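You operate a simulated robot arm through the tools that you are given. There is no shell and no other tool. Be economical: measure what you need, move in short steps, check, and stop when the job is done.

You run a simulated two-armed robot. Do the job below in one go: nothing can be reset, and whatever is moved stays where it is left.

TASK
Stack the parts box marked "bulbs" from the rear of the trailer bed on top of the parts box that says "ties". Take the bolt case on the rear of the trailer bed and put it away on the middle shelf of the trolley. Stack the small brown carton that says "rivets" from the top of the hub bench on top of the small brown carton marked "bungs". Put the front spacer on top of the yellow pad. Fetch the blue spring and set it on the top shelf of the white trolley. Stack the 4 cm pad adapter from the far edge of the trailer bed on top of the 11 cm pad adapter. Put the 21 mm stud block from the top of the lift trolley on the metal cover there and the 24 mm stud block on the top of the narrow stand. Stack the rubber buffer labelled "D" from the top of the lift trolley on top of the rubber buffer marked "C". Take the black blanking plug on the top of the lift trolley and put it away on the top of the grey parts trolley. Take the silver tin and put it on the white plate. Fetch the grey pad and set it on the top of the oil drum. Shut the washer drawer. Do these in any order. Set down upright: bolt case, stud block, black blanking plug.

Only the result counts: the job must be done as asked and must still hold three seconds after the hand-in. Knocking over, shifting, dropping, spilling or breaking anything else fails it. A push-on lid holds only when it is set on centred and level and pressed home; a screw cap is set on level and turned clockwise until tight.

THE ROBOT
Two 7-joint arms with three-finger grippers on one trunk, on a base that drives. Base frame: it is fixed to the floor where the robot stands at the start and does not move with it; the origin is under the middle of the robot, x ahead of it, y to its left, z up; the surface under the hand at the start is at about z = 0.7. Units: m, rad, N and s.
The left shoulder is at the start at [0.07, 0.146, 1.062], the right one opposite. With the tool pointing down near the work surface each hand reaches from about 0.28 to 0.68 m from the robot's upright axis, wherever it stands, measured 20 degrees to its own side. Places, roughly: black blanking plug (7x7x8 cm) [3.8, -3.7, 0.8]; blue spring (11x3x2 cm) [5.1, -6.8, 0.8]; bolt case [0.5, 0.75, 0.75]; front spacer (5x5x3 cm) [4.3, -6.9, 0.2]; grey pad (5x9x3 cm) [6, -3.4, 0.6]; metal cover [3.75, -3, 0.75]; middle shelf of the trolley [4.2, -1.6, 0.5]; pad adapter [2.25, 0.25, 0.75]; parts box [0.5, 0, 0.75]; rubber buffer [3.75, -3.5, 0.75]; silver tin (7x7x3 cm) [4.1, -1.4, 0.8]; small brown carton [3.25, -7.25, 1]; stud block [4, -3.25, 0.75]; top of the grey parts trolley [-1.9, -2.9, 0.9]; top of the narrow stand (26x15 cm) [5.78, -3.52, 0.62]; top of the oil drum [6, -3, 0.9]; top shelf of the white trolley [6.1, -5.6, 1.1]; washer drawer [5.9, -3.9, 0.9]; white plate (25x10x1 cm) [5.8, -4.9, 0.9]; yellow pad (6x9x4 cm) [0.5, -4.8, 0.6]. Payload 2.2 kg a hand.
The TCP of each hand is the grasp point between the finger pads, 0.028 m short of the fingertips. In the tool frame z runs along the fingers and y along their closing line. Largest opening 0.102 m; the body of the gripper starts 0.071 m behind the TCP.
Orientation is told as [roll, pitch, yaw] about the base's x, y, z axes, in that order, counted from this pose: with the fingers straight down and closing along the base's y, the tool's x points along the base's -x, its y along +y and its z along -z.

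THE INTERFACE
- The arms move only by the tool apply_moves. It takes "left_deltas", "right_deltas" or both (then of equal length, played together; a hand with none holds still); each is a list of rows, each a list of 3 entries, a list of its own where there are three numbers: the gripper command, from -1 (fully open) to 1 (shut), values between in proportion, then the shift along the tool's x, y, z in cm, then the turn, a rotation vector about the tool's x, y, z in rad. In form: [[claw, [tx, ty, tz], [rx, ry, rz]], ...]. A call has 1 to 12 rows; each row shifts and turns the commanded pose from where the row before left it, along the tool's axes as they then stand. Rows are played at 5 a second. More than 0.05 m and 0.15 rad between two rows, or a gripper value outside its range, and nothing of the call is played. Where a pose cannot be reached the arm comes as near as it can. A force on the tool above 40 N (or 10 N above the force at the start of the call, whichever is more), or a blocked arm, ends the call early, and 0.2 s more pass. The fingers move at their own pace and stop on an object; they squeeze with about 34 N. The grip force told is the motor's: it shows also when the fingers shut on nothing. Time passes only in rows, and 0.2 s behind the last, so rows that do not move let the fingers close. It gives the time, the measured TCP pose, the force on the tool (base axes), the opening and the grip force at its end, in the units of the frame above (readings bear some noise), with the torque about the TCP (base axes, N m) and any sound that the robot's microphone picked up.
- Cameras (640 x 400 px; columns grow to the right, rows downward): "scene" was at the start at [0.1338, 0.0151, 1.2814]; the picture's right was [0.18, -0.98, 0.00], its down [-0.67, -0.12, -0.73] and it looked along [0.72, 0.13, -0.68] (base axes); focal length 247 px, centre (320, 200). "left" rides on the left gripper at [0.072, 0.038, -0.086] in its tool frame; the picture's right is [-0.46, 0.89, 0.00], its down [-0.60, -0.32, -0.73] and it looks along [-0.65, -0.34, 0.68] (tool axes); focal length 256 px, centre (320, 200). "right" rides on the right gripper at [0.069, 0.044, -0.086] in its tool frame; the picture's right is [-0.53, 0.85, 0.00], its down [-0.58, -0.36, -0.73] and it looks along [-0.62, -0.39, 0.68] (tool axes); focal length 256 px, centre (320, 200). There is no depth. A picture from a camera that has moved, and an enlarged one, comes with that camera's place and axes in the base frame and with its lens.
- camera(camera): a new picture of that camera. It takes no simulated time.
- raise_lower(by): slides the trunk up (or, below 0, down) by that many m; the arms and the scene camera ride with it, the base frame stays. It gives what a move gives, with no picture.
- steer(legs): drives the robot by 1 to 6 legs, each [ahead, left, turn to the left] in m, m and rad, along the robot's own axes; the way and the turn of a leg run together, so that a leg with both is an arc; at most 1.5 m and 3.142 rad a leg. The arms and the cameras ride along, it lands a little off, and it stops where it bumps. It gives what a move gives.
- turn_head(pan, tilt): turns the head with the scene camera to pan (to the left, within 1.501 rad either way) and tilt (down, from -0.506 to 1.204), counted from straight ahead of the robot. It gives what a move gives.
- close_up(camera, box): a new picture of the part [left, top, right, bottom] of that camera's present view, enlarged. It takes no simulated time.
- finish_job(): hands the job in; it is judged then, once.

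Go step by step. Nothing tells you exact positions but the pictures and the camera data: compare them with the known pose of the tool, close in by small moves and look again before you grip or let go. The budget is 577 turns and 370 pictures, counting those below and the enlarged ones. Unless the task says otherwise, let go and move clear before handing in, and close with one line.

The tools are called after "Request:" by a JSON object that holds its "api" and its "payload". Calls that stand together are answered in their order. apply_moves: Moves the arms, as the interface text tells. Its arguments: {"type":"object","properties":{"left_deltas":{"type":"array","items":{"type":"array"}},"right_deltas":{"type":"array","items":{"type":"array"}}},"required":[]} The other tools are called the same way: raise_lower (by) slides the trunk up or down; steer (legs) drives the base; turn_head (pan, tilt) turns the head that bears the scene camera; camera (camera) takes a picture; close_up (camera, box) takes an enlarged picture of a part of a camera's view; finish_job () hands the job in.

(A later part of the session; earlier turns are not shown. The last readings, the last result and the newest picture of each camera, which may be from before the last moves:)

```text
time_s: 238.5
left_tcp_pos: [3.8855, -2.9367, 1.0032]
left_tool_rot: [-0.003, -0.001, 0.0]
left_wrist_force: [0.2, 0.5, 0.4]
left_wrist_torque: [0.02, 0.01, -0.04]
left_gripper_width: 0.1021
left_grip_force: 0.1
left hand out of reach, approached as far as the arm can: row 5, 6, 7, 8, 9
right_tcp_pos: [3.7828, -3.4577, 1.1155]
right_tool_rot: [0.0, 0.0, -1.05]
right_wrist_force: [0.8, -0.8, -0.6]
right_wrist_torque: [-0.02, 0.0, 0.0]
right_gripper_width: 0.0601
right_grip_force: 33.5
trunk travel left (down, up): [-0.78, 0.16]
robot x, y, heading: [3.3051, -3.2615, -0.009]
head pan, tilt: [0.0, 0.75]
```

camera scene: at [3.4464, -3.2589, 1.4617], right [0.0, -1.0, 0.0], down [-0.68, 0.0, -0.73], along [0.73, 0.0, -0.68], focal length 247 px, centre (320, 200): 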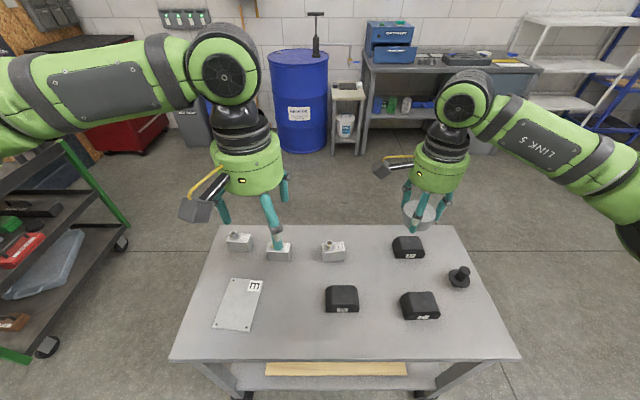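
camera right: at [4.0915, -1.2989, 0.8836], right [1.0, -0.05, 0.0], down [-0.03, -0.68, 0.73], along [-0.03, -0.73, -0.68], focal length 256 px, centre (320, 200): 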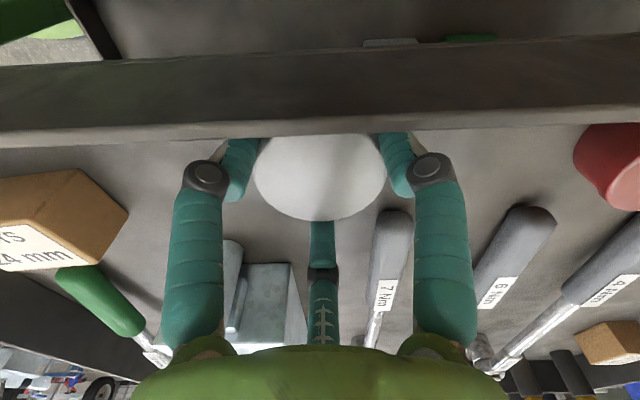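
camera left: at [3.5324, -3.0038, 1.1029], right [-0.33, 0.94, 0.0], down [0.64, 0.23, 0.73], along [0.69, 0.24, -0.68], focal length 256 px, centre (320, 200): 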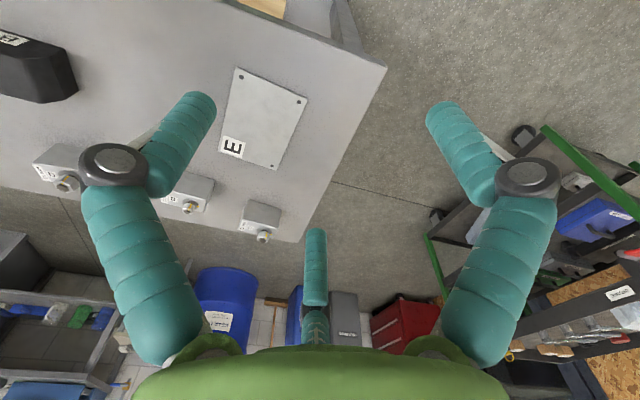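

The left arm's reach is shorter here, so I'll first deliver the tin with the right hand and come back to this trolley with the right hand free. Retract the left hand and drive toward the white plate.

Request:
{"api": "apply_moves", "payload": {"left_deltas": [[-1, [3.5, 0, -2.5], [0, 0, 0]], [-1, [3.5, 0, -2.5], [0, 0, 0]], [-1, [3.5, 0, -2.5], [0, 0, 0]], [-1, [3.5, 0, -2], [0, 0, 0]]]}}

Request:
{"api": "steer", "payload": {"legs": [[-0.1, 0, 0], [0, -1.25, 0], [1.4, 0, 0]]}}

Request:
{"api": "turn_head", "payload": {"pan": 0.0, "tilt": 0.45}}

Request:
{"api": "camera", "payload": {"camera": "scene"}}

```text
time_s: 239.5
left_tcp_pos: [3.7439, -2.9344, 1.0983]
left_tool_rot: [-0.006, -0.003, 0.002]
left_wrist_force: [-1.6, 0.0, 0.1]
left_wrist_torque: [0.01, -0.01, 0.02]
left_gripper_width: 0.1022
left_grip_force: 0.1
right_tcp_pos: [3.7821, -3.4555, 1.1179]
right_tool_rot: [0.003, -0.001, -1.051]
right_wrist_force: [0.5, -0.7, -1.2]
right_wrist_torque: [-0.01, -0.01, 0.01]
right_gripper_width: 0.0603
right_grip_force: 33.7
trunk travel left (down, up): [-0.78, 0.16]
robot x, y, heading: [3.31, -3.2612, -0.002]
head pan, tilt: [0.0, 0.75]
```

```text
time_s: 253.2
left_tcp_pos: [5.0423, -4.2171, 1.0976]
left_tool_rot: [-0.004, -0.003, -0.011]
left_wrist_force: [-0.5, 0.2, -0.2]
left_wrist_torque: [0.0, 0.01, 0.0]
left_gripper_width: 0.1021
left_grip_force: 0.0
right_tcp_pos: [5.0741, -4.7406, 1.117]
right_tool_rot: [0.001, 0.0, -1.06]
right_wrist_force: [0.7, 0.2, -1.9]
right_wrist_torque: [0.05, -0.02, 0.01]
right_gripper_width: 0.0602
right_grip_force: 34.0
trunk travel left (down, up): [-0.78, 0.16]
robot x, y, heading: [4.6044, -4.537, -0.014]
head pan, tilt: [0.0, 0.75]
```

```text
time_s: 254.0
left_tcp_pos: [5.0423, -4.2172, 1.0973]
left_tool_rot: [-0.002, -0.001, -0.011]
left_wrist_force: [0.3, -0.9, -0.5]
left_wrist_torque: [-0.02, 0.04, 0.01]
left_gripper_width: 0.102
left_grip_force: 0.0
right_tcp_pos: [5.0753, -4.7406, 1.1156]
right_tool_rot: [0.001, 0.001, -1.062]
right_wrist_force: [-0.1, -0.3, -0.8]
right_wrist_torque: [0.02, 0.0, 0.01]
right_gripper_width: 0.0601
right_grip_force: 33.8
trunk travel left (down, up): [-0.78, 0.16]
robot x, y, heading: [4.6031, -4.5384, -0.007]
head pan, tilt: [0.0, 0.45]
```

```text
263 pictures are left
camera scene: at [4.7489, -4.5398, 1.488], right [-0.01, -1.0, 0.0], down [-0.44, 0.01, -0.9], along [0.9, -0.01, -0.44], focal length 247 px, centre (320, 200)
```

scene: 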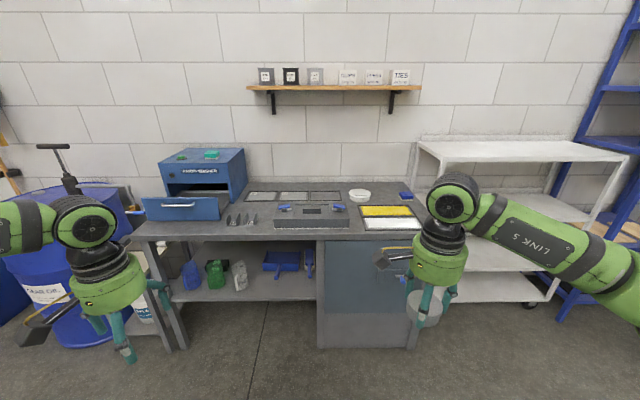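

Request:
{"api": "close_up", "payload": {"camera": "scene", "box": [230, 170, 450, 260]}}

Request:
{"api": "close_up", "payload": {"camera": "scene", "box": [110, 130, 280, 250]}}

```text
2.91 times, centred on (340, 215) of scene
camera zoom: at [4.7489, -4.5398, 1.488], right [-0.01, -1.0, 0.0], down [-0.44, 0.01, -0.9], along [0.9, -0.01, -0.44], focal length 719 px, centre (262, 156)
```

zoom: 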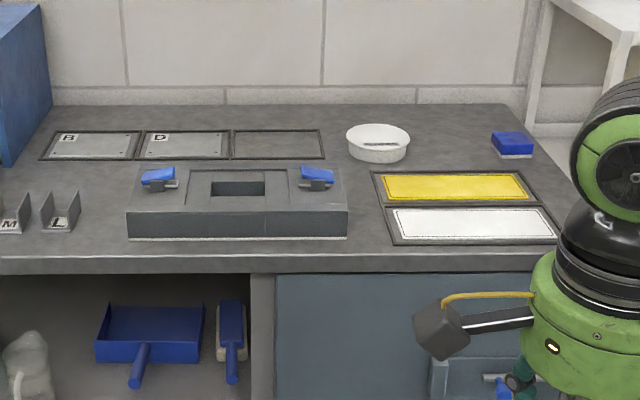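

```text
3.33 times, centred on (195, 190) of scene
camera zoom: at [4.7489, -4.5398, 1.488], right [-0.01, -1.0, 0.0], down [-0.44, 0.01, -0.9], along [0.9, -0.01, -0.44], focal length 824 px, centre (737, 233)
```

zoom: 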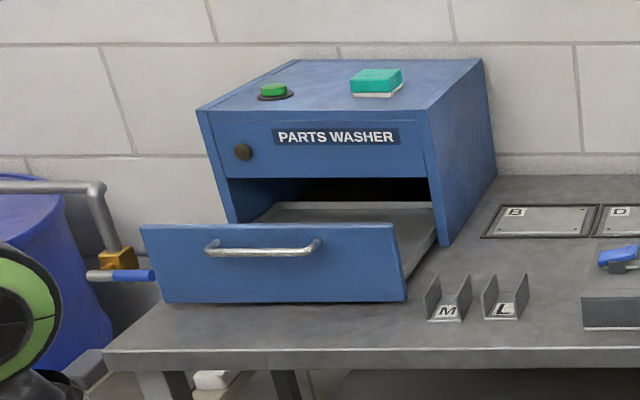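

The white plate lies at about [5.77, −4.90] on the bench; the open drawer is on the parts washer at left. Drive closer so the right hand is over the plate.

Request:
{"api": "steer", "payload": {"legs": [[0.62, -0.16, 0.007]]}}

Request:
{"api": "turn_head", "payload": {"pan": -0.3, "tilt": 0.75}}

Request:
{"api": "camera", "payload": {"camera": "scene"}}

Request:
{"api": "camera", "payload": {"camera": "right"}}

```text
time_s: 257.6
left_tcp_pos: [5.661, -4.3822, 1.0984]
left_tool_rot: [-0.003, -0.003, -0.005]
left_wrist_force: [-0.1, -0.2, -0.9]
left_wrist_torque: [0.02, -0.04, -0.05]
left_gripper_width: 0.1021
left_grip_force: 0.0
right_tcp_pos: [5.6941, -4.9036, 1.1165]
right_tool_rot: [0.003, 0.0, -1.056]
right_wrist_force: [-0.9, 0.5, -0.9]
right_wrist_torque: [-0.01, 0.01, -0.01]
right_gripper_width: 0.0601
right_grip_force: 33.6
trunk travel left (down, up): [-0.78, 0.16]
robot x, y, heading: [5.2241, -4.704, -0.013]
head pan, tilt: [0.0, 0.45]
```

```text
time_s: 258.4
left_tcp_pos: [5.6612, -4.3809, 1.0973]
left_tool_rot: [-0.002, -0.001, -0.006]
left_wrist_force: [-0.2, 0.1, 0.0]
left_wrist_torque: [-0.01, 0.0, -0.03]
left_gripper_width: 0.1019
left_grip_force: 0.0
right_tcp_pos: [5.6949, -4.9048, 1.1155]
right_tool_rot: [0.0, -0.001, -1.059]
right_wrist_force: [0.8, 0.3, -0.9]
right_wrist_torque: [0.01, 0.01, 0.02]
right_gripper_width: 0.0603
right_grip_force: 34.0
trunk travel left (down, up): [-0.78, 0.16]
robot x, y, heading: [5.2225, -4.7064, -0.011]
head pan, tilt: [-0.3, 0.75]
```

```text
260 pictures are left
camera scene: at [5.3558, -4.73, 1.4617], right [-0.3, -0.95, 0.0], down [-0.65, 0.21, -0.73], along [0.7, -0.22, -0.68], focal length 247 px, centre (320, 200)
```

scene: 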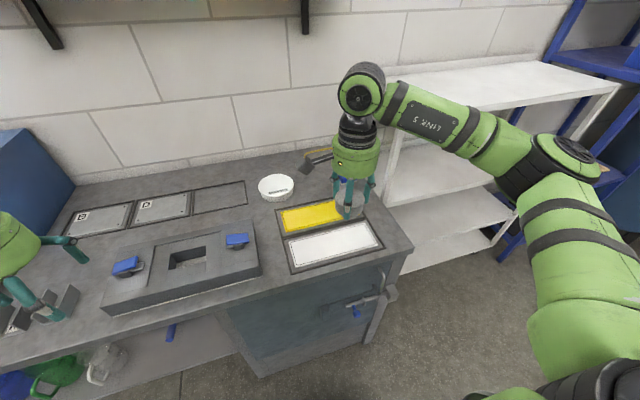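

```text
259 pictures are left
camera right: at [5.7, -4.8244, 1.2018], right [1.0, -0.05, 0.0], down [-0.03, -0.68, 0.73], along [-0.04, -0.73, -0.68], focal length 256 px, centre (320, 200)
```

right: 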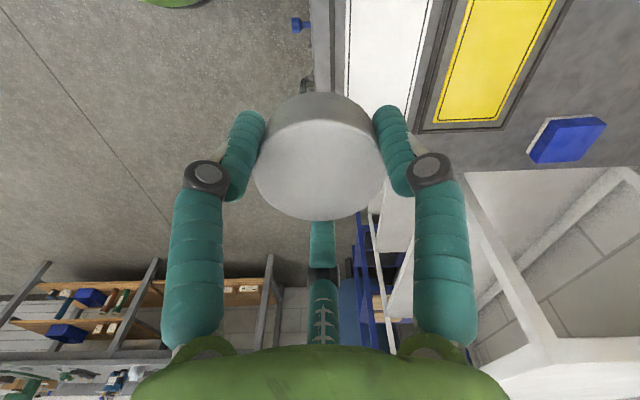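

Request:
{"api": "apply_moves", "payload": {"right_deltas": [[1, [-1.2, 3, 3], [0, 0, 0]], [1, [-1.1, 2.9, 3], [0, 0, 0]], [1, [0, 0, 4], [0, 0, 0]], [1, [0, 0, 4], [0, 0, 0]], [1, [0, 0, 3], [0, 0, 0]], [1, [0, 0, 0], [0, 0, 0]]]}}

Request:
{"api": "close_up", "payload": {"camera": "scene", "box": [240, 140, 420, 290]}}

Request:
{"api": "camera", "payload": {"camera": "right"}}

```text
time_s: 259.8
left_tcp_pos: [5.66, -4.3826, 1.0977]
left_tool_rot: [-0.004, -0.002, -0.005]
left_wrist_force: [-0.4, 0.5, -0.1]
left_wrist_torque: [0.0, 0.0, 0.0]
left_gripper_width: 0.1019
left_grip_force: 0.0
right_tcp_pos: [5.7564, -4.8961, 0.9467]
right_tool_rot: [0.001, 0.0, -1.056]
right_wrist_force: [-0.1, -0.1, -0.2]
right_wrist_torque: [0.02, 0.0, -0.06]
right_gripper_width: 0.0604
right_grip_force: 34.3
trunk travel left (down, up): [-0.78, 0.16]
robot x, y, heading: [5.2259, -4.7018, -0.009]
head pan, tilt: [-0.3, 0.75]
```

```text
2.67 times, centred on (330, 215) of scene
camera zoom: at [5.3547, -4.73, 1.4618], right [-0.3, -0.95, 0.0], down [-0.65, 0.21, -0.73], along [0.7, -0.22, -0.68], focal length 659 px, centre (293, 160)
```

zoom: 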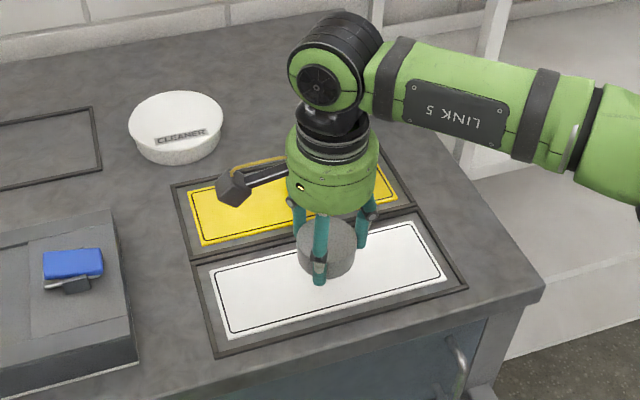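

```text
257 pictures are left
camera right: at [5.7619, -4.8153, 1.0316], right [1.0, -0.05, 0.0], down [-0.04, -0.68, 0.73], along [-0.04, -0.73, -0.68], focal length 256 px, centre (320, 200)
```

right: 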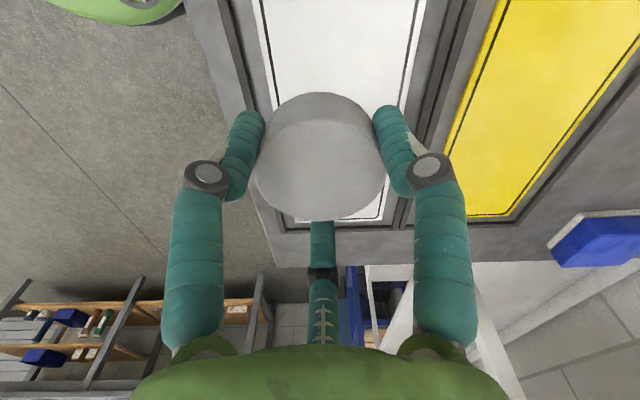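

Request:
{"api": "apply_moves", "payload": {"right_deltas": [[1, [0, 0, 2.5], [0, 0, 0]], [1, [0, 0, 1.0], [0, 0, 0]], [1, [0, 0, 0.5], [0, 0, 0]], [1, [0, 0, 0], [0, 0, 0]]]}}

```text
time_s: 260.8
left_tcp_pos: [5.6607, -4.382, 1.0977]
left_tool_rot: [-0.002, 0.0, -0.005]
left_wrist_force: [-1.4, 0.2, 1.2]
left_wrist_torque: [-0.03, -0.01, 0.0]
left_gripper_width: 0.102
left_grip_force: 0.0
right_tcp_pos: [5.7571, -4.8963, 0.9051]
right_tool_rot: [0.003, 0.0, -1.058]
right_wrist_force: [-0.5, 0.2, -1.2]
right_wrist_torque: [0.0, -0.01, 0.0]
right_gripper_width: 0.0601
right_grip_force: 34.1
trunk travel left (down, up): [-0.78, 0.16]
robot x, y, heading: [5.222, -4.7048, -0.011]
head pan, tilt: [-0.3, 0.75]
```

Request:
{"api": "apply_moves", "payload": {"right_deltas": [[1, [0, 0, 0.3], [0, 0, 0]], [1, [0, 0, 0.3], [0, 0, 0]], [1, [0, 0, 0], [0, 0, 0]]]}}

Request:
{"api": "close_up", "payload": {"camera": "scene", "box": [290, 190, 390, 260]}}

```text
time_s: 261.6
left_tcp_pos: [5.6606, -4.3817, 1.0978]
left_tool_rot: [-0.004, -0.001, -0.004]
left_wrist_force: [0.0, 0.3, 0.0]
left_wrist_torque: [0.0, 0.03, 0.0]
left_gripper_width: 0.1019
left_grip_force: 0.1
right_tcp_pos: [5.7583, -4.8957, 0.9013]
right_tool_rot: [0.003, 0.0, -1.058]
right_wrist_force: [0.4, 0.5, -1.2]
right_wrist_torque: [-0.01, -0.02, -0.01]
right_gripper_width: 0.0601
right_grip_force: 34.1
trunk travel left (down, up): [-0.78, 0.16]
robot x, y, heading: [5.2228, -4.7072, -0.013]
head pan, tilt: [-0.3, 0.75]
```

```text
5.71 times, centred on (340, 225) of scene
camera zoom: at [5.3553, -4.7299, 1.4617], right [-0.3, -0.95, 0.0], down [-0.65, 0.21, -0.73], along [0.7, -0.22, -0.68], focal length 1413 px, centre (206, 57)
```

zoom: 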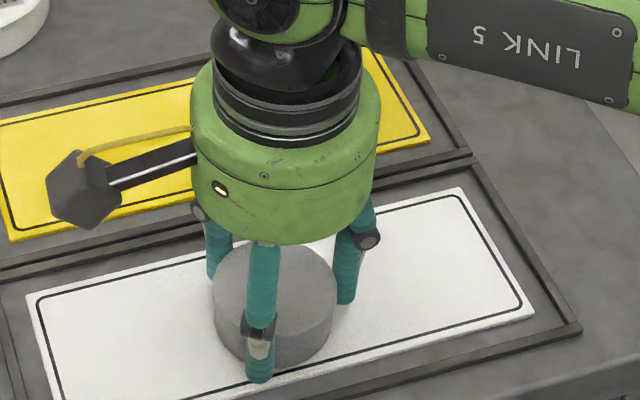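

Request:
{"api": "apply_moves", "payload": {"right_deltas": [[1, [-0.3, 0.5, 0.2], [0, 0, 0]], [1, [0, 0, 0.3], [0, 0, 0]], [1, [0, 0, 0.3], [0, 0, 0]], [1, [0, 0, 0], [0, 0, 0]]]}}

```text
time_s: 262.6
left_tcp_pos: [5.6594, -4.3808, 1.0987]
left_tool_rot: [-0.004, -0.002, -0.005]
left_wrist_force: [0.6, 0.3, 0.5]
left_wrist_torque: [0.0, 0.0, 0.04]
left_gripper_width: 0.1019
left_grip_force: 0.1
right_tcp_pos: [5.7636, -4.896, 0.8959]
right_tool_rot: [0.008, -0.005, -1.057]
right_wrist_force: [3.1, -1.0, 18.9]
right_wrist_torque: [-0.1, 0.3, 0.03]
right_gripper_width: 0.0601
right_grip_force: 33.7
trunk travel left (down, up): [-0.78, 0.16]
robot x, y, heading: [5.2258, -4.706, -0.004]
head pan, tilt: [-0.3, 0.75]
```

Request:
{"api": "apply_moves", "payload": {"right_deltas": [[1, [0, 0, -0.2], [0, 0, 0]], [0.3, [0, 0, 0], [0, 0, 0]], [-1, [0, 0, 0], [0, 0, 0]], [-1, [0, 0, 0], [0, 0, 0]], [-1, [0, 0, -3], [0, 0, 0]], [-1, [0, 0, -4], [0, 0, 0]], [-1, [0, 0, -4], [0, 0, 0]], [-1, [3, -3, -2], [0, 0, 0]]]}}

Request:
{"api": "close_up", "payload": {"camera": "scene", "box": [240, 140, 420, 290]}}

```text
time_s: 264.4
left_tcp_pos: [5.6596, -4.3823, 1.0993]
left_tool_rot: [-0.003, -0.004, -0.007]
left_wrist_force: [0.2, -1.4, -0.5]
left_wrist_torque: [-0.01, -0.03, 0.02]
left_gripper_width: 0.1019
left_grip_force: 0.1
right_tcp_pos: [5.7212, -4.8856, 1.0256]
right_tool_rot: [0.003, -0.001, -1.057]
right_wrist_force: [-0.2, -0.3, -0.1]
right_wrist_torque: [0.01, -0.05, -0.01]
right_gripper_width: 0.1022
right_grip_force: 0.1
trunk travel left (down, up): [-0.78, 0.16]
robot x, y, heading: [5.2237, -4.7077, -0.007]
head pan, tilt: [-0.3, 0.75]
```

```text
2.67 times, centred on (330, 215) of scene
camera zoom: at [5.3527, -4.7302, 1.4619], right [-0.3, -0.95, 0.0], down [-0.65, 0.21, -0.73], along [0.7, -0.22, -0.68], focal length 659 px, centre (293, 160)
```

zoom: 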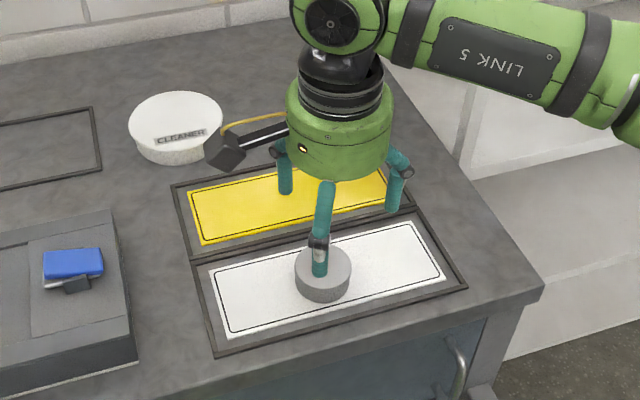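

The tin rests on the white plate. Next I move left to the drawer and the stand/drum, backing off a little first.

Request:
{"api": "steer", "payload": {"legs": [[-0.15, 0, 0.007], [0, 1.05, 0]]}}

Request:
{"api": "turn_head", "payload": {"pan": 0.1, "tilt": 0.7}}

Request:
{"api": "camera", "payload": {"camera": "scene"}}

```text
time_s: 270.8
left_tcp_pos: [5.5031, -3.3246, 1.0974]
left_tool_rot: [-0.002, -0.001, 0.008]
left_wrist_force: [-0.4, -0.1, 0.5]
left_wrist_torque: [-0.02, -0.01, 0.02]
left_gripper_width: 0.102
left_grip_force: 0.0
right_tcp_pos: [5.5739, -3.826, 1.0234]
right_tool_rot: [0.003, -0.002, -1.043]
right_wrist_force: [-0.5, -0.8, 0.4]
right_wrist_torque: [0.0, 0.02, -0.01]
right_gripper_width: 0.102
right_grip_force: 0.0
trunk travel left (down, up): [-0.78, 0.16]
robot x, y, heading: [5.0711, -3.6529, -0.002]
head pan, tilt: [-0.3, 0.75]
```

```text
time_s: 271.6
left_tcp_pos: [5.5052, -3.3231, 1.0977]
left_tool_rot: [-0.003, -0.001, 0.007]
left_wrist_force: [-0.5, -0.1, 0.9]
left_wrist_torque: [-0.02, 0.0, -0.02]
left_gripper_width: 0.1022
left_grip_force: 0.0
right_tcp_pos: [5.5742, -3.826, 1.0237]
right_tool_rot: [0.001, 0.001, -1.042]
right_wrist_force: [-0.6, -0.4, 0.2]
right_wrist_torque: [-0.01, 0.01, 0.01]
right_gripper_width: 0.1018
right_grip_force: 0.1
trunk travel left (down, up): [-0.78, 0.16]
robot x, y, heading: [5.0717, -3.6524, 0.007]
head pan, tilt: [0.099, 0.7]
```

```text
254 pictures are left
camera scene: at [5.2087, -3.6426, 1.4659], right [0.1, -0.99, 0.0], down [-0.64, -0.07, -0.76], along [0.76, 0.08, -0.64], focal length 247 px, centre (320, 200)
```

scene: 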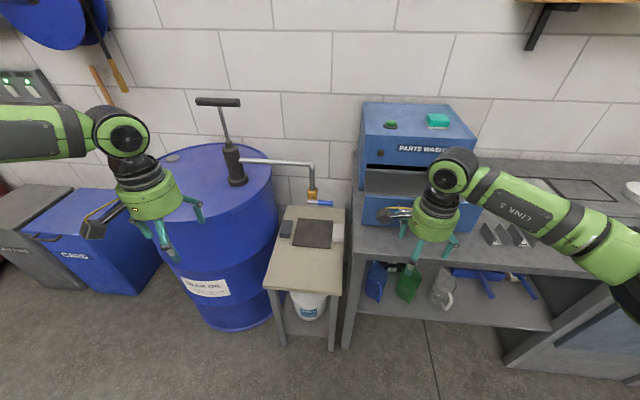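

Request:
{"api": "close_up", "payload": {"camera": "scene", "box": [250, 170, 370, 300]}}

Request:
{"api": "close_up", "payload": {"camera": "scene", "box": [340, 90, 520, 240]}}

```text
3.08 times, centred on (310, 235) of scene
camera zoom: at [5.2087, -3.6426, 1.4659], right [0.1, -0.99, 0.0], down [-0.64, -0.07, -0.76], along [0.76, 0.08, -0.64], focal length 761 px, centre (351, 92)
```

zoom: 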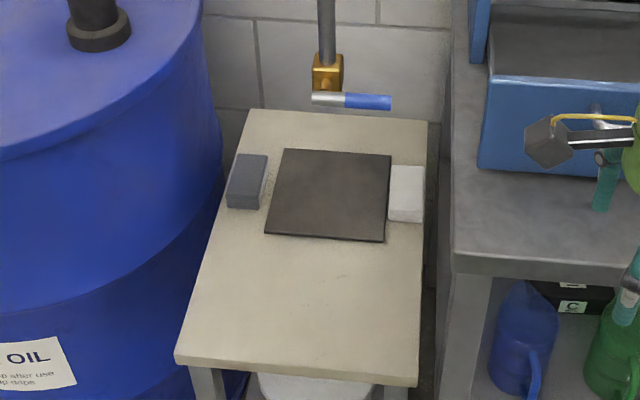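

```text
2.67 times, centred on (430, 165) of scene
camera zoom: at [5.2087, -3.6426, 1.4659], right [0.1, -0.99, 0.0], down [-0.64, -0.07, -0.76], along [0.76, 0.08, -0.64], focal length 659 px, centre (27, 293)
```

zoom: 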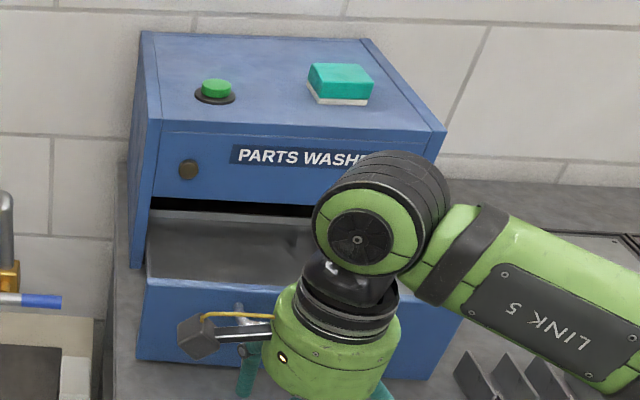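

The grey pad sits at the left rear of the stand near [5.975, −3.408]; the drawer front is at x≈5.80, y≈−3.906. First the drawer: make a fist with the right hand, retract it, and close in.

Request:
{"api": "apply_moves", "payload": {"right_deltas": [[1, [1.2, -4.1, 0], [0, 0, 0]], [1, [1.2, -4.1, 0], [0, 0, 0]], [1, [1.2, -4.1, 0], [0, 0, 0]], [1, [0, 0, 0], [0, 0, 0]]], "left_deltas": [[-1, [2, 0, 0], [0, 0, 0]], [-1, [2, 0, 0], [0, 0, 0]], [-1, [2, 0, 0], [0, 0, 0]], [-1, [0, 0, 0], [0, 0, 0]]]}}

Request:
{"api": "steer", "payload": {"legs": [[0.25, -0.05, 0]]}}

Request:
{"api": "turn_head", "payload": {"pan": -0.4, "tilt": 0.75}}

Request:
{"api": "camera", "payload": {"camera": "scene"}}

```text
time_s: 272.6
left_tcp_pos: [5.4464, -3.3238, 1.0968]
left_tool_rot: [-0.003, 0.0, 0.009]
left_wrist_force: [0.0, 0.1, 0.7]
left_wrist_torque: [0.01, 0.02, 0.0]
left_gripper_width: 0.102
left_grip_force: 0.1
right_tcp_pos: [5.4482, -3.8558, 1.0235]
right_tool_rot: [-0.001, 0.001, -1.043]
right_wrist_force: [0.6, 0.6, 0.2]
right_wrist_torque: [-0.01, 0.02, 0.0]
right_gripper_width: 0.0021
right_grip_force: 31.9
trunk travel left (down, up): [-0.78, 0.16]
robot x, y, heading: [5.0721, -3.6487, 0.007]
head pan, tilt: [0.099, 0.7]
```

```text
time_s: 274.5
left_tcp_pos: [5.6941, -3.3698, 1.0987]
left_tool_rot: [-0.003, -0.003, 0.011]
left_wrist_force: [-0.7, -0.4, -0.1]
left_wrist_torque: [0.01, -0.04, 0.0]
left_gripper_width: 0.102
left_grip_force: 0.1
right_tcp_pos: [5.6995, -3.9024, 1.0237]
right_tool_rot: [0.003, -0.001, -1.041]
right_wrist_force: [0.9, 0.3, 0.3]
right_wrist_torque: [0.0, 0.02, 0.01]
right_gripper_width: 0.0019
right_grip_force: 31.3
trunk travel left (down, up): [-0.78, 0.16]
robot x, y, heading: [5.3227, -3.7051, 0.01]
head pan, tilt: [0.099, 0.7]
```

```text
time_s: 275.4
left_tcp_pos: [5.6949, -3.3702, 1.0984]
left_tool_rot: [-0.003, -0.001, 0.015]
left_wrist_force: [0.8, 0.5, 0.2]
left_wrist_torque: [0.03, -0.01, 0.02]
left_gripper_width: 0.102
left_grip_force: 0.1
right_tcp_pos: [5.7006, -3.9031, 1.0235]
right_tool_rot: [0.0, 0.001, -1.039]
right_wrist_force: [-0.5, 0.1, 0.0]
right_wrist_torque: [0.01, 0.0, 0.0]
right_gripper_width: 0.0021
right_grip_force: 31.2
trunk travel left (down, up): [-0.78, 0.16]
robot x, y, heading: [5.3223, -3.7034, 0.005]
head pan, tilt: [-0.4, 0.75]
```

```text
251 pictures are left
camera scene: at [5.4528, -3.7309, 1.4617], right [-0.38, -0.92, 0.0], down [-0.63, 0.26, -0.73], along [0.68, -0.28, -0.68], focal length 247 px, centre (320, 200)
```

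scene: 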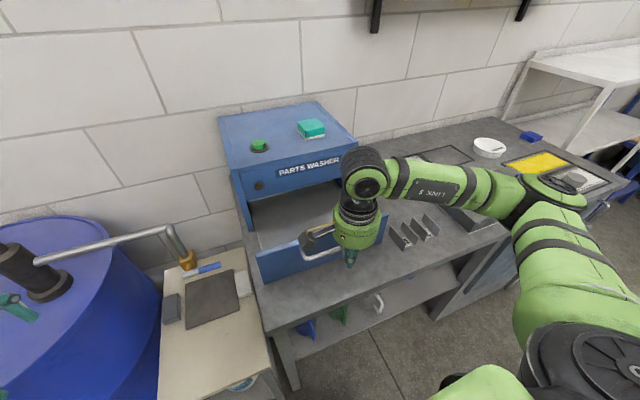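

Request:
{"api": "close_up", "payload": {"camera": "scene", "box": [240, 170, 400, 290]}}

```text
3.33 times, centred on (320, 230) of scene
camera zoom: at [5.4528, -3.7309, 1.4617], right [-0.38, -0.92, 0.0], down [-0.63, 0.26, -0.73], along [0.68, -0.28, -0.68], focal length 824 px, centre (320, 100)
```

zoom: 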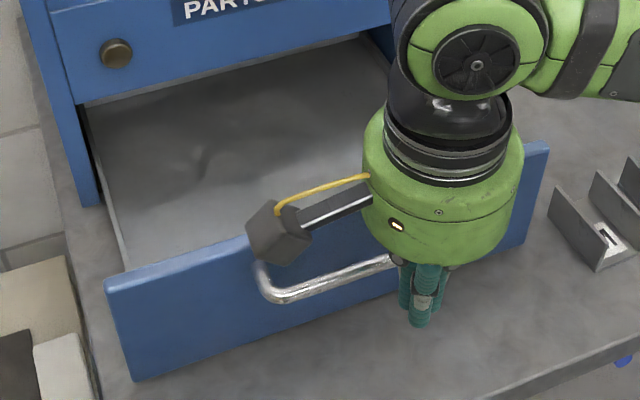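

The fist is in line with the handle's middle. Lower it and push the drawer in.

Request:
{"api": "apply_moves", "payload": {"right_deltas": [[1, [0, 0, 4], [0, 0, 0]], [1, [0, 0, 3.8], [0, 0, 0]], [1, [-1.5, 2.6, 0], [0, 0, 0]], [1, [-1.5, 2.6, 0], [0, 0, 0]], [1, [-1.5, 2.6, 0], [0, 0, 0]], [1, [-1.5, 2.6, 0], [0, 0, 0]], [1, [-1.5, 2.6, 0], [0, 0, 0]], [1, [-1.5, 2.6, 0], [0, 0, 0]]]}}

Request:
{"api": "camera", "payload": {"camera": "scene"}}

```text
time_s: 277.2
left_tcp_pos: [5.6978, -3.3695, 1.0976]
left_tool_rot: [-0.003, 0.0, 0.013]
left_wrist_force: [-0.1, 1.0, 0.3]
left_wrist_torque: [-0.04, 0.02, 0.0]
left_gripper_width: 0.1021
left_grip_force: 0.1
right_tcp_pos: [5.8815, -3.9018, 0.9452]
right_tool_rot: [-0.002, 0.0, -1.038]
right_wrist_force: [0.7, 0.9, 0.0]
right_wrist_torque: [0.0, 0.0, 0.03]
right_gripper_width: 0.0021
right_grip_force: 31.8
trunk travel left (down, up): [-0.78, 0.16]
robot x, y, heading: [5.3235, -3.7037, 0.005]
head pan, tilt: [-0.4, 0.75]
```

```text
249 pictures are left
camera scene: at [5.4544, -3.7302, 1.4615], right [-0.38, -0.92, 0.0], down [-0.63, 0.26, -0.73], along [0.68, -0.28, -0.68], focal length 247 px, centre (320, 200)
```

scene: 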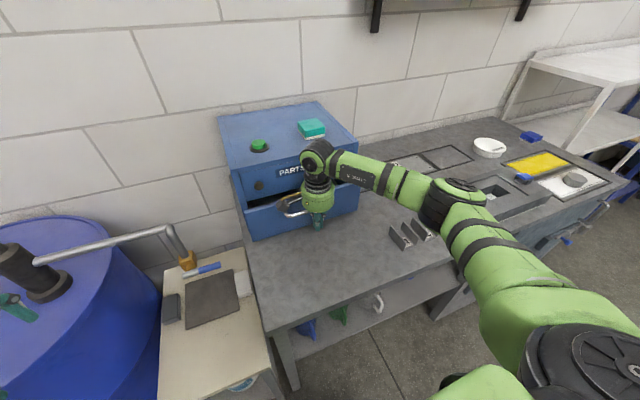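

The drawer slides in well; continue until it stops.

Request:
{"api": "apply_moves", "payload": {"right_deltas": [[1, [-1, 1.72, 0], [0, 0, 0]], [1, [-1, 1.72, 0], [0, 0, 0]], [1, [-1, 1.72, 0], [0, 0, 0]], [1, [-0.5, 0.86, 0], [0, 0, 0]], [1, [-0.5, 0.86, 0], [0, 0, 0]]]}}

Request:
{"api": "close_up", "payload": {"camera": "scene", "box": [210, 100, 390, 250]}}

```text
time_s: 277.9
left_tcp_pos: [5.6944, -3.37, 1.0981]
left_tool_rot: [-0.004, -0.003, 0.008]
left_wrist_force: [0.0, 0.1, 0.0]
left_wrist_torque: [0.0, 0.01, 0.03]
left_gripper_width: 0.1019
left_grip_force: 0.1
right_tcp_pos: [5.9165, -3.9007, 0.9458]
right_tool_rot: [-0.016, 0.007, -1.038]
right_wrist_force: [-11.4, -1.3, 10.7]
right_wrist_torque: [0.12, -0.48, 0.13]
right_gripper_width: 0.0019
right_grip_force: 31.2
trunk travel left (down, up): [-0.78, 0.16]
robot x, y, heading: [5.3208, -3.6988, 0.011]
head pan, tilt: [-0.4, 0.75]
stopped in row 3 (right hand): the force on the tool passed its limit at 47 N (the readings are from after the stop); the commanded pose is now the measured one
```

```text
2.67 times, centred on (300, 175) of scene
camera zoom: at [5.4495, -3.7306, 1.462], right [-0.38, -0.92, 0.0], down [-0.63, 0.26, -0.73], along [0.68, -0.28, -0.68], focal length 659 px, centre (373, 267)
```

zoom: 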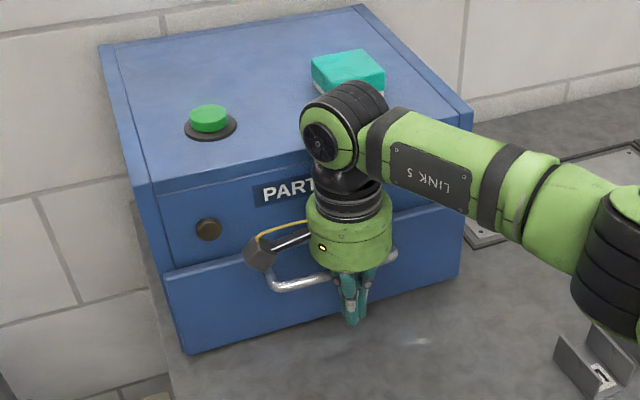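

It stopped; I back off to check whether the drawer is fully home.

Request:
{"api": "apply_moves", "payload": {"right_deltas": [[1, [1.5, -2.6, 0], [0, 0, 0]], [1, [2, -3.5, 0], [0, 0, 0]], [1, [2, -3.5, -1], [0, 0, 0]], [1, [2, -3.5, -3], [0, 0, 0]]]}}

Request:
{"api": "close_up", "payload": {"camera": "scene", "box": [210, 100, 390, 250]}}

```text
refused: row 4 steps farther than a row can; nothing moved
```

```text
2.67 times, centred on (300, 175) of scene
camera zoom: at [5.4495, -3.7306, 1.462], right [-0.38, -0.92, 0.0], down [-0.63, 0.26, -0.73], along [0.68, -0.28, -0.68], focal length 659 px, centre (373, 267)
```

zoom: 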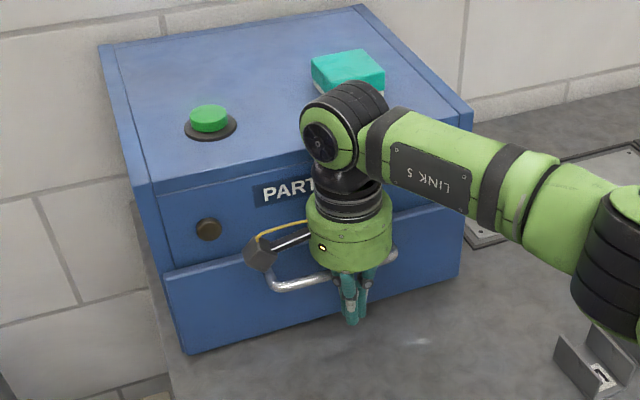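

Request:
{"api": "apply_moves", "payload": {"right_deltas": [[1, [1.5, -2.6, 0], [0, 0, 0]], [1, [2, -3.5, 0], [0, 0, 0]], [1, [2, -3.5, -1], [0, 0, 0]], [1, [2, -3.5, -1], [0, 0, 0]]]}}

Request:
{"api": "close_up", "payload": {"camera": "scene", "box": [210, 100, 390, 250]}}

```text
time_s: 278.9
left_tcp_pos: [5.6948, -3.3708, 1.0977]
left_tool_rot: [-0.001, -0.004, 0.009]
left_wrist_force: [-0.2, 0.4, -0.3]
left_wrist_torque: [0.04, -0.1, -0.01]
left_gripper_width: 0.1019
left_grip_force: 0.0
right_tcp_pos: [5.767, -3.9037, 0.9685]
right_tool_rot: [-0.015, 0.008, -1.039]
right_wrist_force: [-1.0, 0.1, 0.5]
right_wrist_torque: [0.02, -0.02, -0.02]
right_gripper_width: 0.0022
right_grip_force: 31.7
trunk travel left (down, up): [-0.78, 0.16]
robot x, y, heading: [5.3188, -3.6989, 0.007]
head pan, tilt: [-0.4, 0.75]
```

```text
2.67 times, centred on (300, 175) of scene
camera zoom: at [5.4504, -3.7318, 1.4619], right [-0.38, -0.92, 0.0], down [-0.63, 0.26, -0.73], along [0.68, -0.28, -0.68], focal length 659 px, centre (373, 267)
```

zoom: 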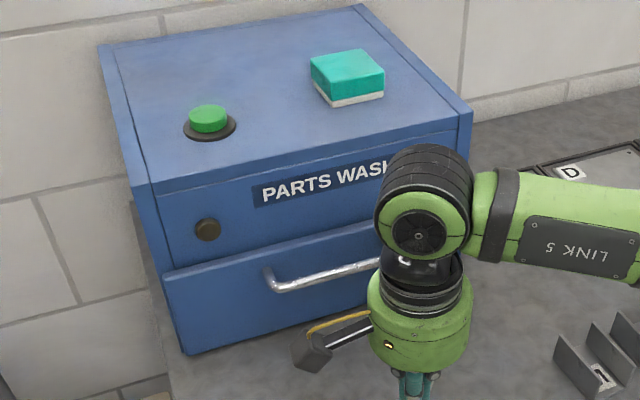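

The drawer front is flush with the washer body: closed. Next the grey pad: raise the left hand out of the way, turn the right hand to neutral yaw with a lean, and reposition.

Request:
{"api": "apply_moves", "payload": {"left_deltas": [[-1, [1, 0, -3.5], [0, 0, 0]], [-1, [1, 0, -3.5], [0, 0, 0]], [-1, [1, 0, -3.5], [0, 0, 0]], [-1, [1, 0, -3.5], [0, 0, 0]], [-1, [1, 0, -3.5], [0, 0, 0]], [-1, [1, 0, -3.5], [0, 0, 0]], [-1, [0, 0, 0], [0, 0, 0]], [-1, [0, 0, 0], [0, 0, 0]], [-1, [0, 0, 0], [0, 0, 0]]], "right_deltas": [[-1, [1.5, -2.5, -3], [0, 0, -0.12]], [-1, [1.5, -1.5, -3], [0, 0, -0.12]], [-1, [1.5, -1.5, -1], [0, 0, -0.12]], [-1, [1.5, 0, 0], [0, 0, -0.12]], [-1, [1.5, 0, 0], [0, 0, -0.12]], [-1, [0, 0, 0], [0, 0, -0.12]], [-1, [0, 0, 0], [0, 0, -0.12]], [-1, [0, 0, 0], [0, 0, -0.12]], [-1, [0, 0, 0], [0, 0, -0.08]]]}}

Request:
{"api": "steer", "payload": {"legs": [[-0.1, 0, 0], [0, 0.34, 0]]}}

Request:
{"api": "turn_head", "payload": {"pan": 0.0, "tilt": 0.8}}

Request:
{"api": "camera", "payload": {"camera": "scene"}}

```text
time_s: 280.9
left_tcp_pos: [5.6358, -3.3722, 1.3075]
left_tool_rot: [-0.003, -0.002, 0.01]
left_wrist_force: [-0.7, 0.2, 0.1]
left_wrist_torque: [0.01, 0.02, 0.02]
left_gripper_width: 0.102
left_grip_force: 0.0
right_tcp_pos: [5.6736, -3.8837, 1.0391]
right_tool_rot: [0.0, 0.019, 0.006]
right_wrist_force: [-0.4, -0.6, 0.3]
right_wrist_torque: [0.03, -0.01, -0.01]
right_gripper_width: 0.1018
right_grip_force: 0.0
trunk travel left (down, up): [-0.78, 0.16]
robot x, y, heading: [5.3196, -3.7004, 0.007]
head pan, tilt: [-0.4, 0.75]
```

```text
time_s: 283.9
left_tcp_pos: [5.5334, -3.0381, 1.3076]
left_tool_rot: [-0.002, -0.002, 0.009]
left_wrist_force: [0.4, 0.5, -0.6]
left_wrist_torque: [0.04, -0.03, -0.01]
left_gripper_width: 0.1022
left_grip_force: 0.0
right_tcp_pos: [5.572, -3.5487, 1.0391]
right_tool_rot: [0.0, 0.019, 0.003]
right_wrist_force: [0.4, 0.2, 0.3]
right_wrist_torque: [0.03, 0.0, -0.01]
right_gripper_width: 0.102
right_grip_force: 0.0
trunk travel left (down, up): [-0.78, 0.16]
robot x, y, heading: [5.2247, -3.3647, 0.009]
head pan, tilt: [-0.4, 0.75]
```

```text
time_s: 284.7
left_tcp_pos: [5.5347, -3.0338, 1.3068]
left_tool_rot: [-0.002, -0.002, 0.011]
left_wrist_force: [0.2, -0.4, -0.3]
left_wrist_torque: [-0.01, -0.01, -0.02]
left_gripper_width: 0.1021
left_grip_force: 0.0
right_tcp_pos: [5.5726, -3.5471, 1.0411]
right_tool_rot: [0.0, 0.019, 0.001]
right_wrist_force: [0.6, -0.9, -0.5]
right_wrist_torque: [-0.02, 0.01, 0.02]
right_gripper_width: 0.102
right_grip_force: 0.0
trunk travel left (down, up): [-0.78, 0.16]
robot x, y, heading: [5.2212, -3.3632, 0.007]
head pan, tilt: [0.0, 0.799]
```

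```text
245 pictures are left
camera scene: at [5.3553, -3.3622, 1.4577], right [0.01, -1.0, 0.0], down [-0.72, 0.0, -0.7], along [0.7, 0.0, -0.72], focal length 247 px, centre (320, 200)
```

scene: 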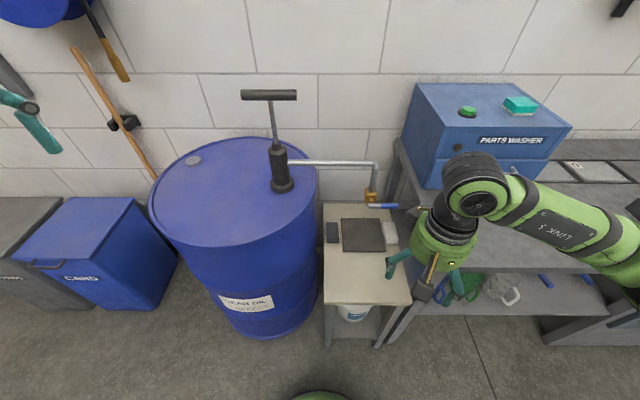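

The pump's spout runs right above the pad, so the hand must come in leaning back and from the front. Let me look closer at the pad and spout.

Request:
{"api": "close_up", "payload": {"camera": "scene", "box": [260, 130, 420, 280]}}

Request:
{"api": "close_up", "payload": {"camera": "scene", "box": [310, 205, 400, 265]}}

```text
2.67 times, centred on (340, 205) of scene
camera zoom: at [5.3553, -3.3622, 1.4577], right [0.01, -1.0, 0.0], down [-0.72, 0.0, -0.7], along [0.7, 0.0, -0.72], focal length 659 px, centre (267, 187)
```

zoom: 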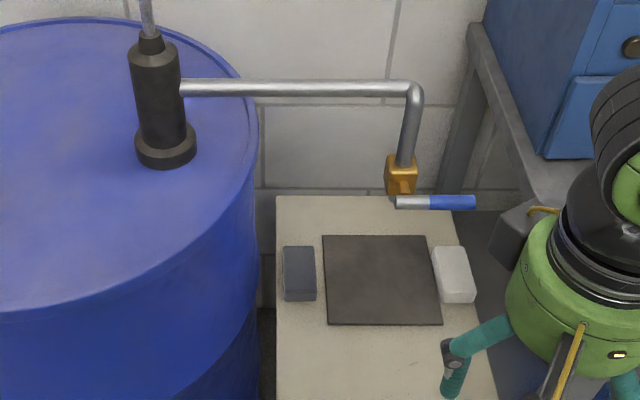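

```text
6.67 times, centred on (355, 235) of scene
camera zoom: at [5.3553, -3.3622, 1.4577], right [0.01, -1.0, 0.0], down [-0.72, 0.0, -0.7], along [0.7, 0.0, -0.72], focal length 1648 px, centre (87, -33)
```

zoom: 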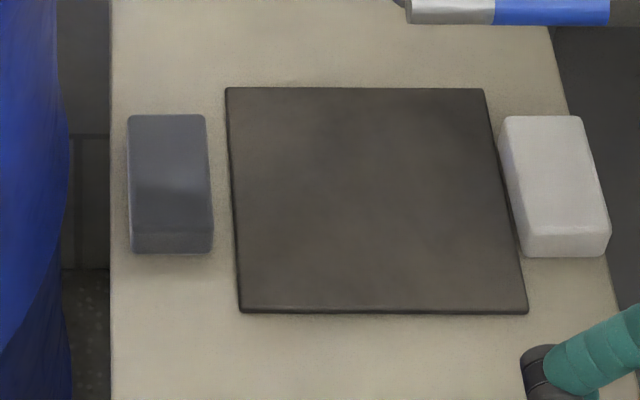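

The hand can pass under the spout (its wrist top stays below it), coming in from the front. I lower the trunk, move to [5.355, −3.30], and line up low in front of the pad.

Request:
{"api": "raise_lower", "payload": {"by": -0.24}}

Request:
{"api": "steer", "payload": {"legs": [[0.134, 0.063, -0.005]]}}

Request:
{"api": "apply_moves", "payload": {"right_deltas": [[-0.75, [0, 2.5, 2.5], [0, -0.019, 0]], [-0.75, [-2, 2.5, 2.5], [0, 0, 0]], [-0.75, [-3, 1, 2], [0, 0, 0]], [-0.75, [-3, 0, 2], [0, 0, 0]]]}}

Request:
{"api": "camera", "payload": {"camera": "scene"}}

Request:
{"api": "camera", "payload": {"camera": "right"}}

```text
time_s: 287.2
left_tcp_pos: [5.5348, -3.0357, 1.0679]
left_tool_rot: [-0.003, -0.002, 0.01]
left_wrist_force: [-0.3, 0.7, -0.5]
left_wrist_torque: [0.03, -0.02, -0.01]
left_gripper_width: 0.1017
left_grip_force: 0.1
right_tcp_pos: [5.5724, -3.547, 0.7992]
right_tool_rot: [-0.002, 0.021, 0.004]
right_wrist_force: [-0.4, -0.9, -0.8]
right_wrist_torque: [0.01, 0.05, 0.0]
right_gripper_width: 0.102
right_grip_force: 0.0
trunk travel left (down, up): [-0.54, 0.4]
robot x, y, heading: [5.2245, -3.3622, 0.01]
head pan, tilt: [0.0, 0.799]
```

```text
time_s: 288.6
left_tcp_pos: [5.6691, -2.9733, 1.0671]
left_tool_rot: [0.0, -0.003, 0.005]
left_wrist_force: [0.7, -0.6, 0.1]
left_wrist_torque: [0.0, 0.0, -0.02]
left_gripper_width: 0.1018
left_grip_force: 0.1
right_tcp_pos: [5.7043, -3.4848, 0.7987]
right_tool_rot: [-0.001, 0.017, -0.004]
right_wrist_force: [0.4, 0.0, 0.5]
right_wrist_torque: [-0.02, 0.05, 0.01]
right_gripper_width: 0.1018
right_grip_force: 0.1
trunk travel left (down, up): [-0.54, 0.4]
robot x, y, heading: [5.3517, -3.3001, 0.003]
head pan, tilt: [0.0, 0.799]
```

```text
time_s: 289.6
left_tcp_pos: [5.6655, -2.9738, 1.0675]
left_tool_rot: [-0.003, -0.003, 0.003]
left_wrist_force: [-0.8, 0.0, -0.2]
left_wrist_torque: [0.03, 0.02, -0.05]
left_gripper_width: 0.1021
left_grip_force: 0.1
right_tcp_pos: [5.7819, -3.4248, 0.7104]
right_tool_rot: [-0.002, -0.002, -0.003]
right_wrist_force: [-0.6, -0.3, 1.1]
right_wrist_torque: [-0.03, 0.01, 0.02]
right_gripper_width: 0.0893
right_grip_force: 0.1
trunk travel left (down, up): [-0.54, 0.4]
robot x, y, heading: [5.3532, -3.2982, 0.002]
head pan, tilt: [0.0, 0.799]
```

```text
242 pictures are left
camera scene: at [5.4851, -3.2991, 1.2179], right [0.0, -1.0, 0.0], down [-0.72, 0.0, -0.7], along [0.7, 0.0, -0.72], focal length 247 px, centre (320, 200)
```

scene: 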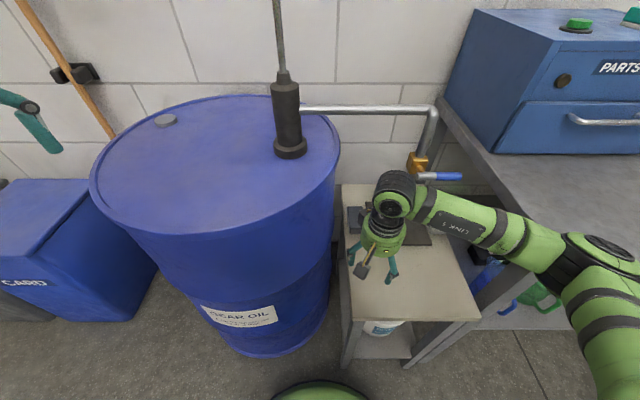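

```text
241 pictures are left
camera right: at [5.7132, -3.3818, 0.7961], right [0.54, 0.84, 0.0], down [0.57, -0.37, 0.73], along [0.62, -0.39, -0.68], focal length 256 px, centre (320, 200)
```

right: 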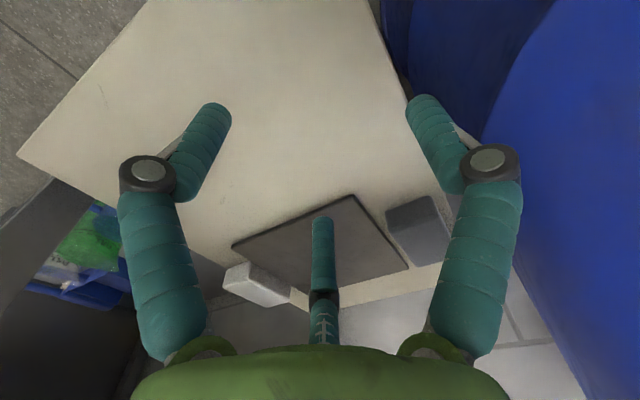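

Request:
{"api": "apply_moves", "payload": {"right_deltas": [[-0.75, [-3, 0, 0.5], [0, 0, 0]], [-0.75, [-3, 0, 0.5], [0, 0, 0]], [-0.75, [-3, 0, 0], [0, 0, 0]], [-0.75, [-3, 0, 0], [0, 0, 0]]]}}

Request:
{"api": "camera", "payload": {"camera": "right"}}

Request:
{"api": "close_up", "payload": {"camera": "scene", "box": [270, 90, 480, 260]}}

```text
time_s: 290.6
left_tcp_pos: [5.6684, -2.9738, 1.0675]
left_tool_rot: [-0.004, -0.003, 0.003]
left_wrist_force: [0.5, 0.7, -0.4]
left_wrist_torque: [-0.02, 0.04, -0.03]
left_gripper_width: 0.1018
left_grip_force: 0.2
right_tcp_pos: [5.9038, -3.4254, 0.6985]
right_tool_rot: [-0.002, -0.001, -0.002]
right_wrist_force: [0.0, -0.6, -0.3]
right_wrist_torque: [0.01, 0.01, 0.0]
right_gripper_width: 0.0893
right_grip_force: 0.0
trunk travel left (down, up): [-0.54, 0.4]
robot x, y, heading: [5.3574, -3.2991, 0.004]
head pan, tilt: [0.0, 0.799]
```

```text
240 pictures are left
camera right: at [5.8352, -3.3831, 0.7851], right [0.54, 0.84, 0.0], down [0.58, -0.37, 0.73], along [0.62, -0.39, -0.68], focal length 256 px, centre (320, 200)
```

right: 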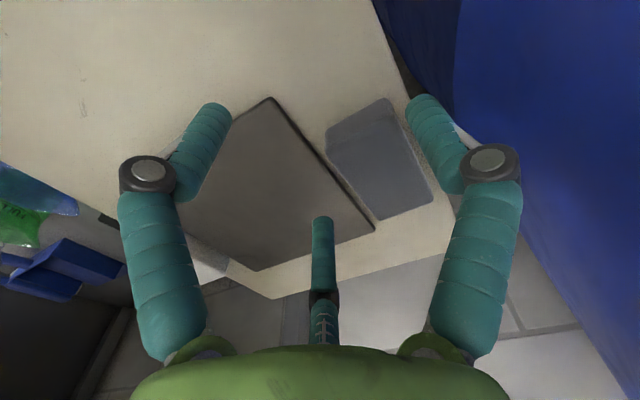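

```text
2.35 times, centred on (375, 175) of scene
camera zoom: at [5.4874, -3.2991, 1.2176], right [0.0, -1.0, 0.0], down [-0.72, 0.0, -0.7], along [0.7, 0.0, -0.72], focal length 582 px, centre (191, 259)
```

zoom: 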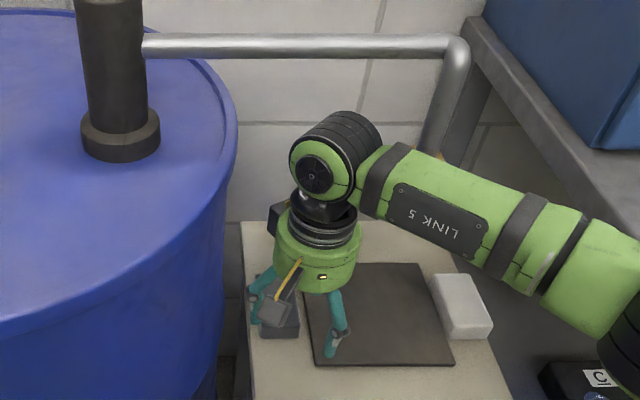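

Request:
{"api": "apply_moves", "payload": {"right_deltas": [[-0.75, [0, 0.6, 1.0], [0, 0, 0]], [-0.75, [-3, 0, 0], [0, 0, 0]], [-0.75, [-2.5, 0, 0], [0, 0, 0]], [-0.75, [0, 0, 0], [0, 0, 0]]]}}

Request:
{"api": "camera", "payload": {"camera": "right"}}

Request:
{"api": "close_up", "payload": {"camera": "scene", "box": [270, 90, 480, 260]}}

```text
time_s: 291.6
left_tcp_pos: [5.6681, -2.9739, 1.0675]
left_tool_rot: [-0.001, -0.002, 0.003]
left_wrist_force: [1.0, 0.3, -0.1]
left_wrist_torque: [0.0, 0.01, 0.04]
left_gripper_width: 0.1019
left_grip_force: 0.1
right_tcp_pos: [5.9583, -3.4191, 0.69]
right_tool_rot: [-0.002, 0.0, -0.003]
right_wrist_force: [-0.1, -0.1, 0.4]
right_wrist_torque: [0.0, -0.02, -0.01]
right_gripper_width: 0.0893
right_grip_force: 0.1
trunk travel left (down, up): [-0.54, 0.4]
robot x, y, heading: [5.3548, -3.2985, 0.005]
head pan, tilt: [0.0, 0.799]
```

```text
238 pictures are left
camera right: at [5.8895, -3.3773, 0.7762], right [0.54, 0.84, 0.0], down [0.58, -0.37, 0.73], along [0.62, -0.39, -0.68], focal length 256 px, centre (320, 200)
```

right: 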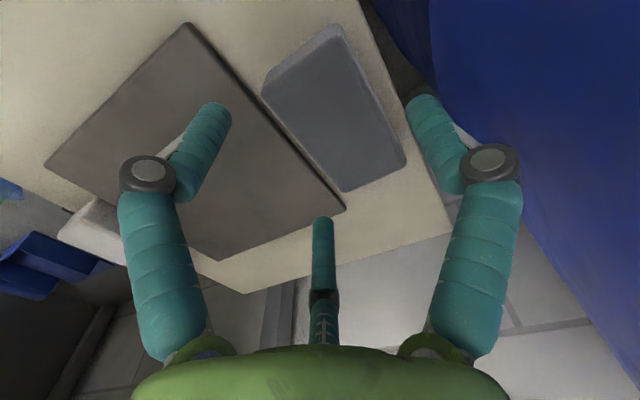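

```text
2.35 times, centred on (375, 175) of scene
camera zoom: at [5.4866, -3.3, 1.2177], right [0.0, -1.0, 0.0], down [-0.72, 0.0, -0.7], along [0.7, 0.0, -0.72], focal length 582 px, centre (191, 259)
```

zoom: 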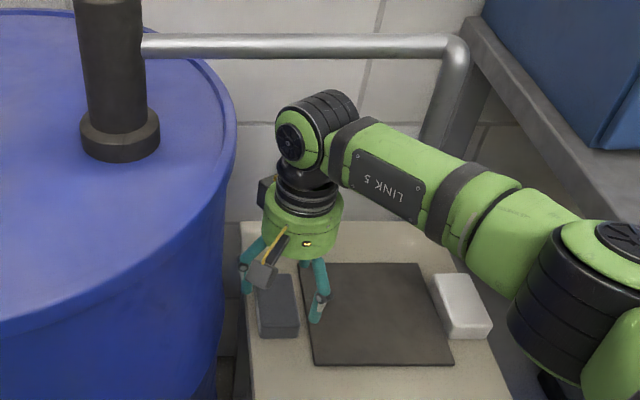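

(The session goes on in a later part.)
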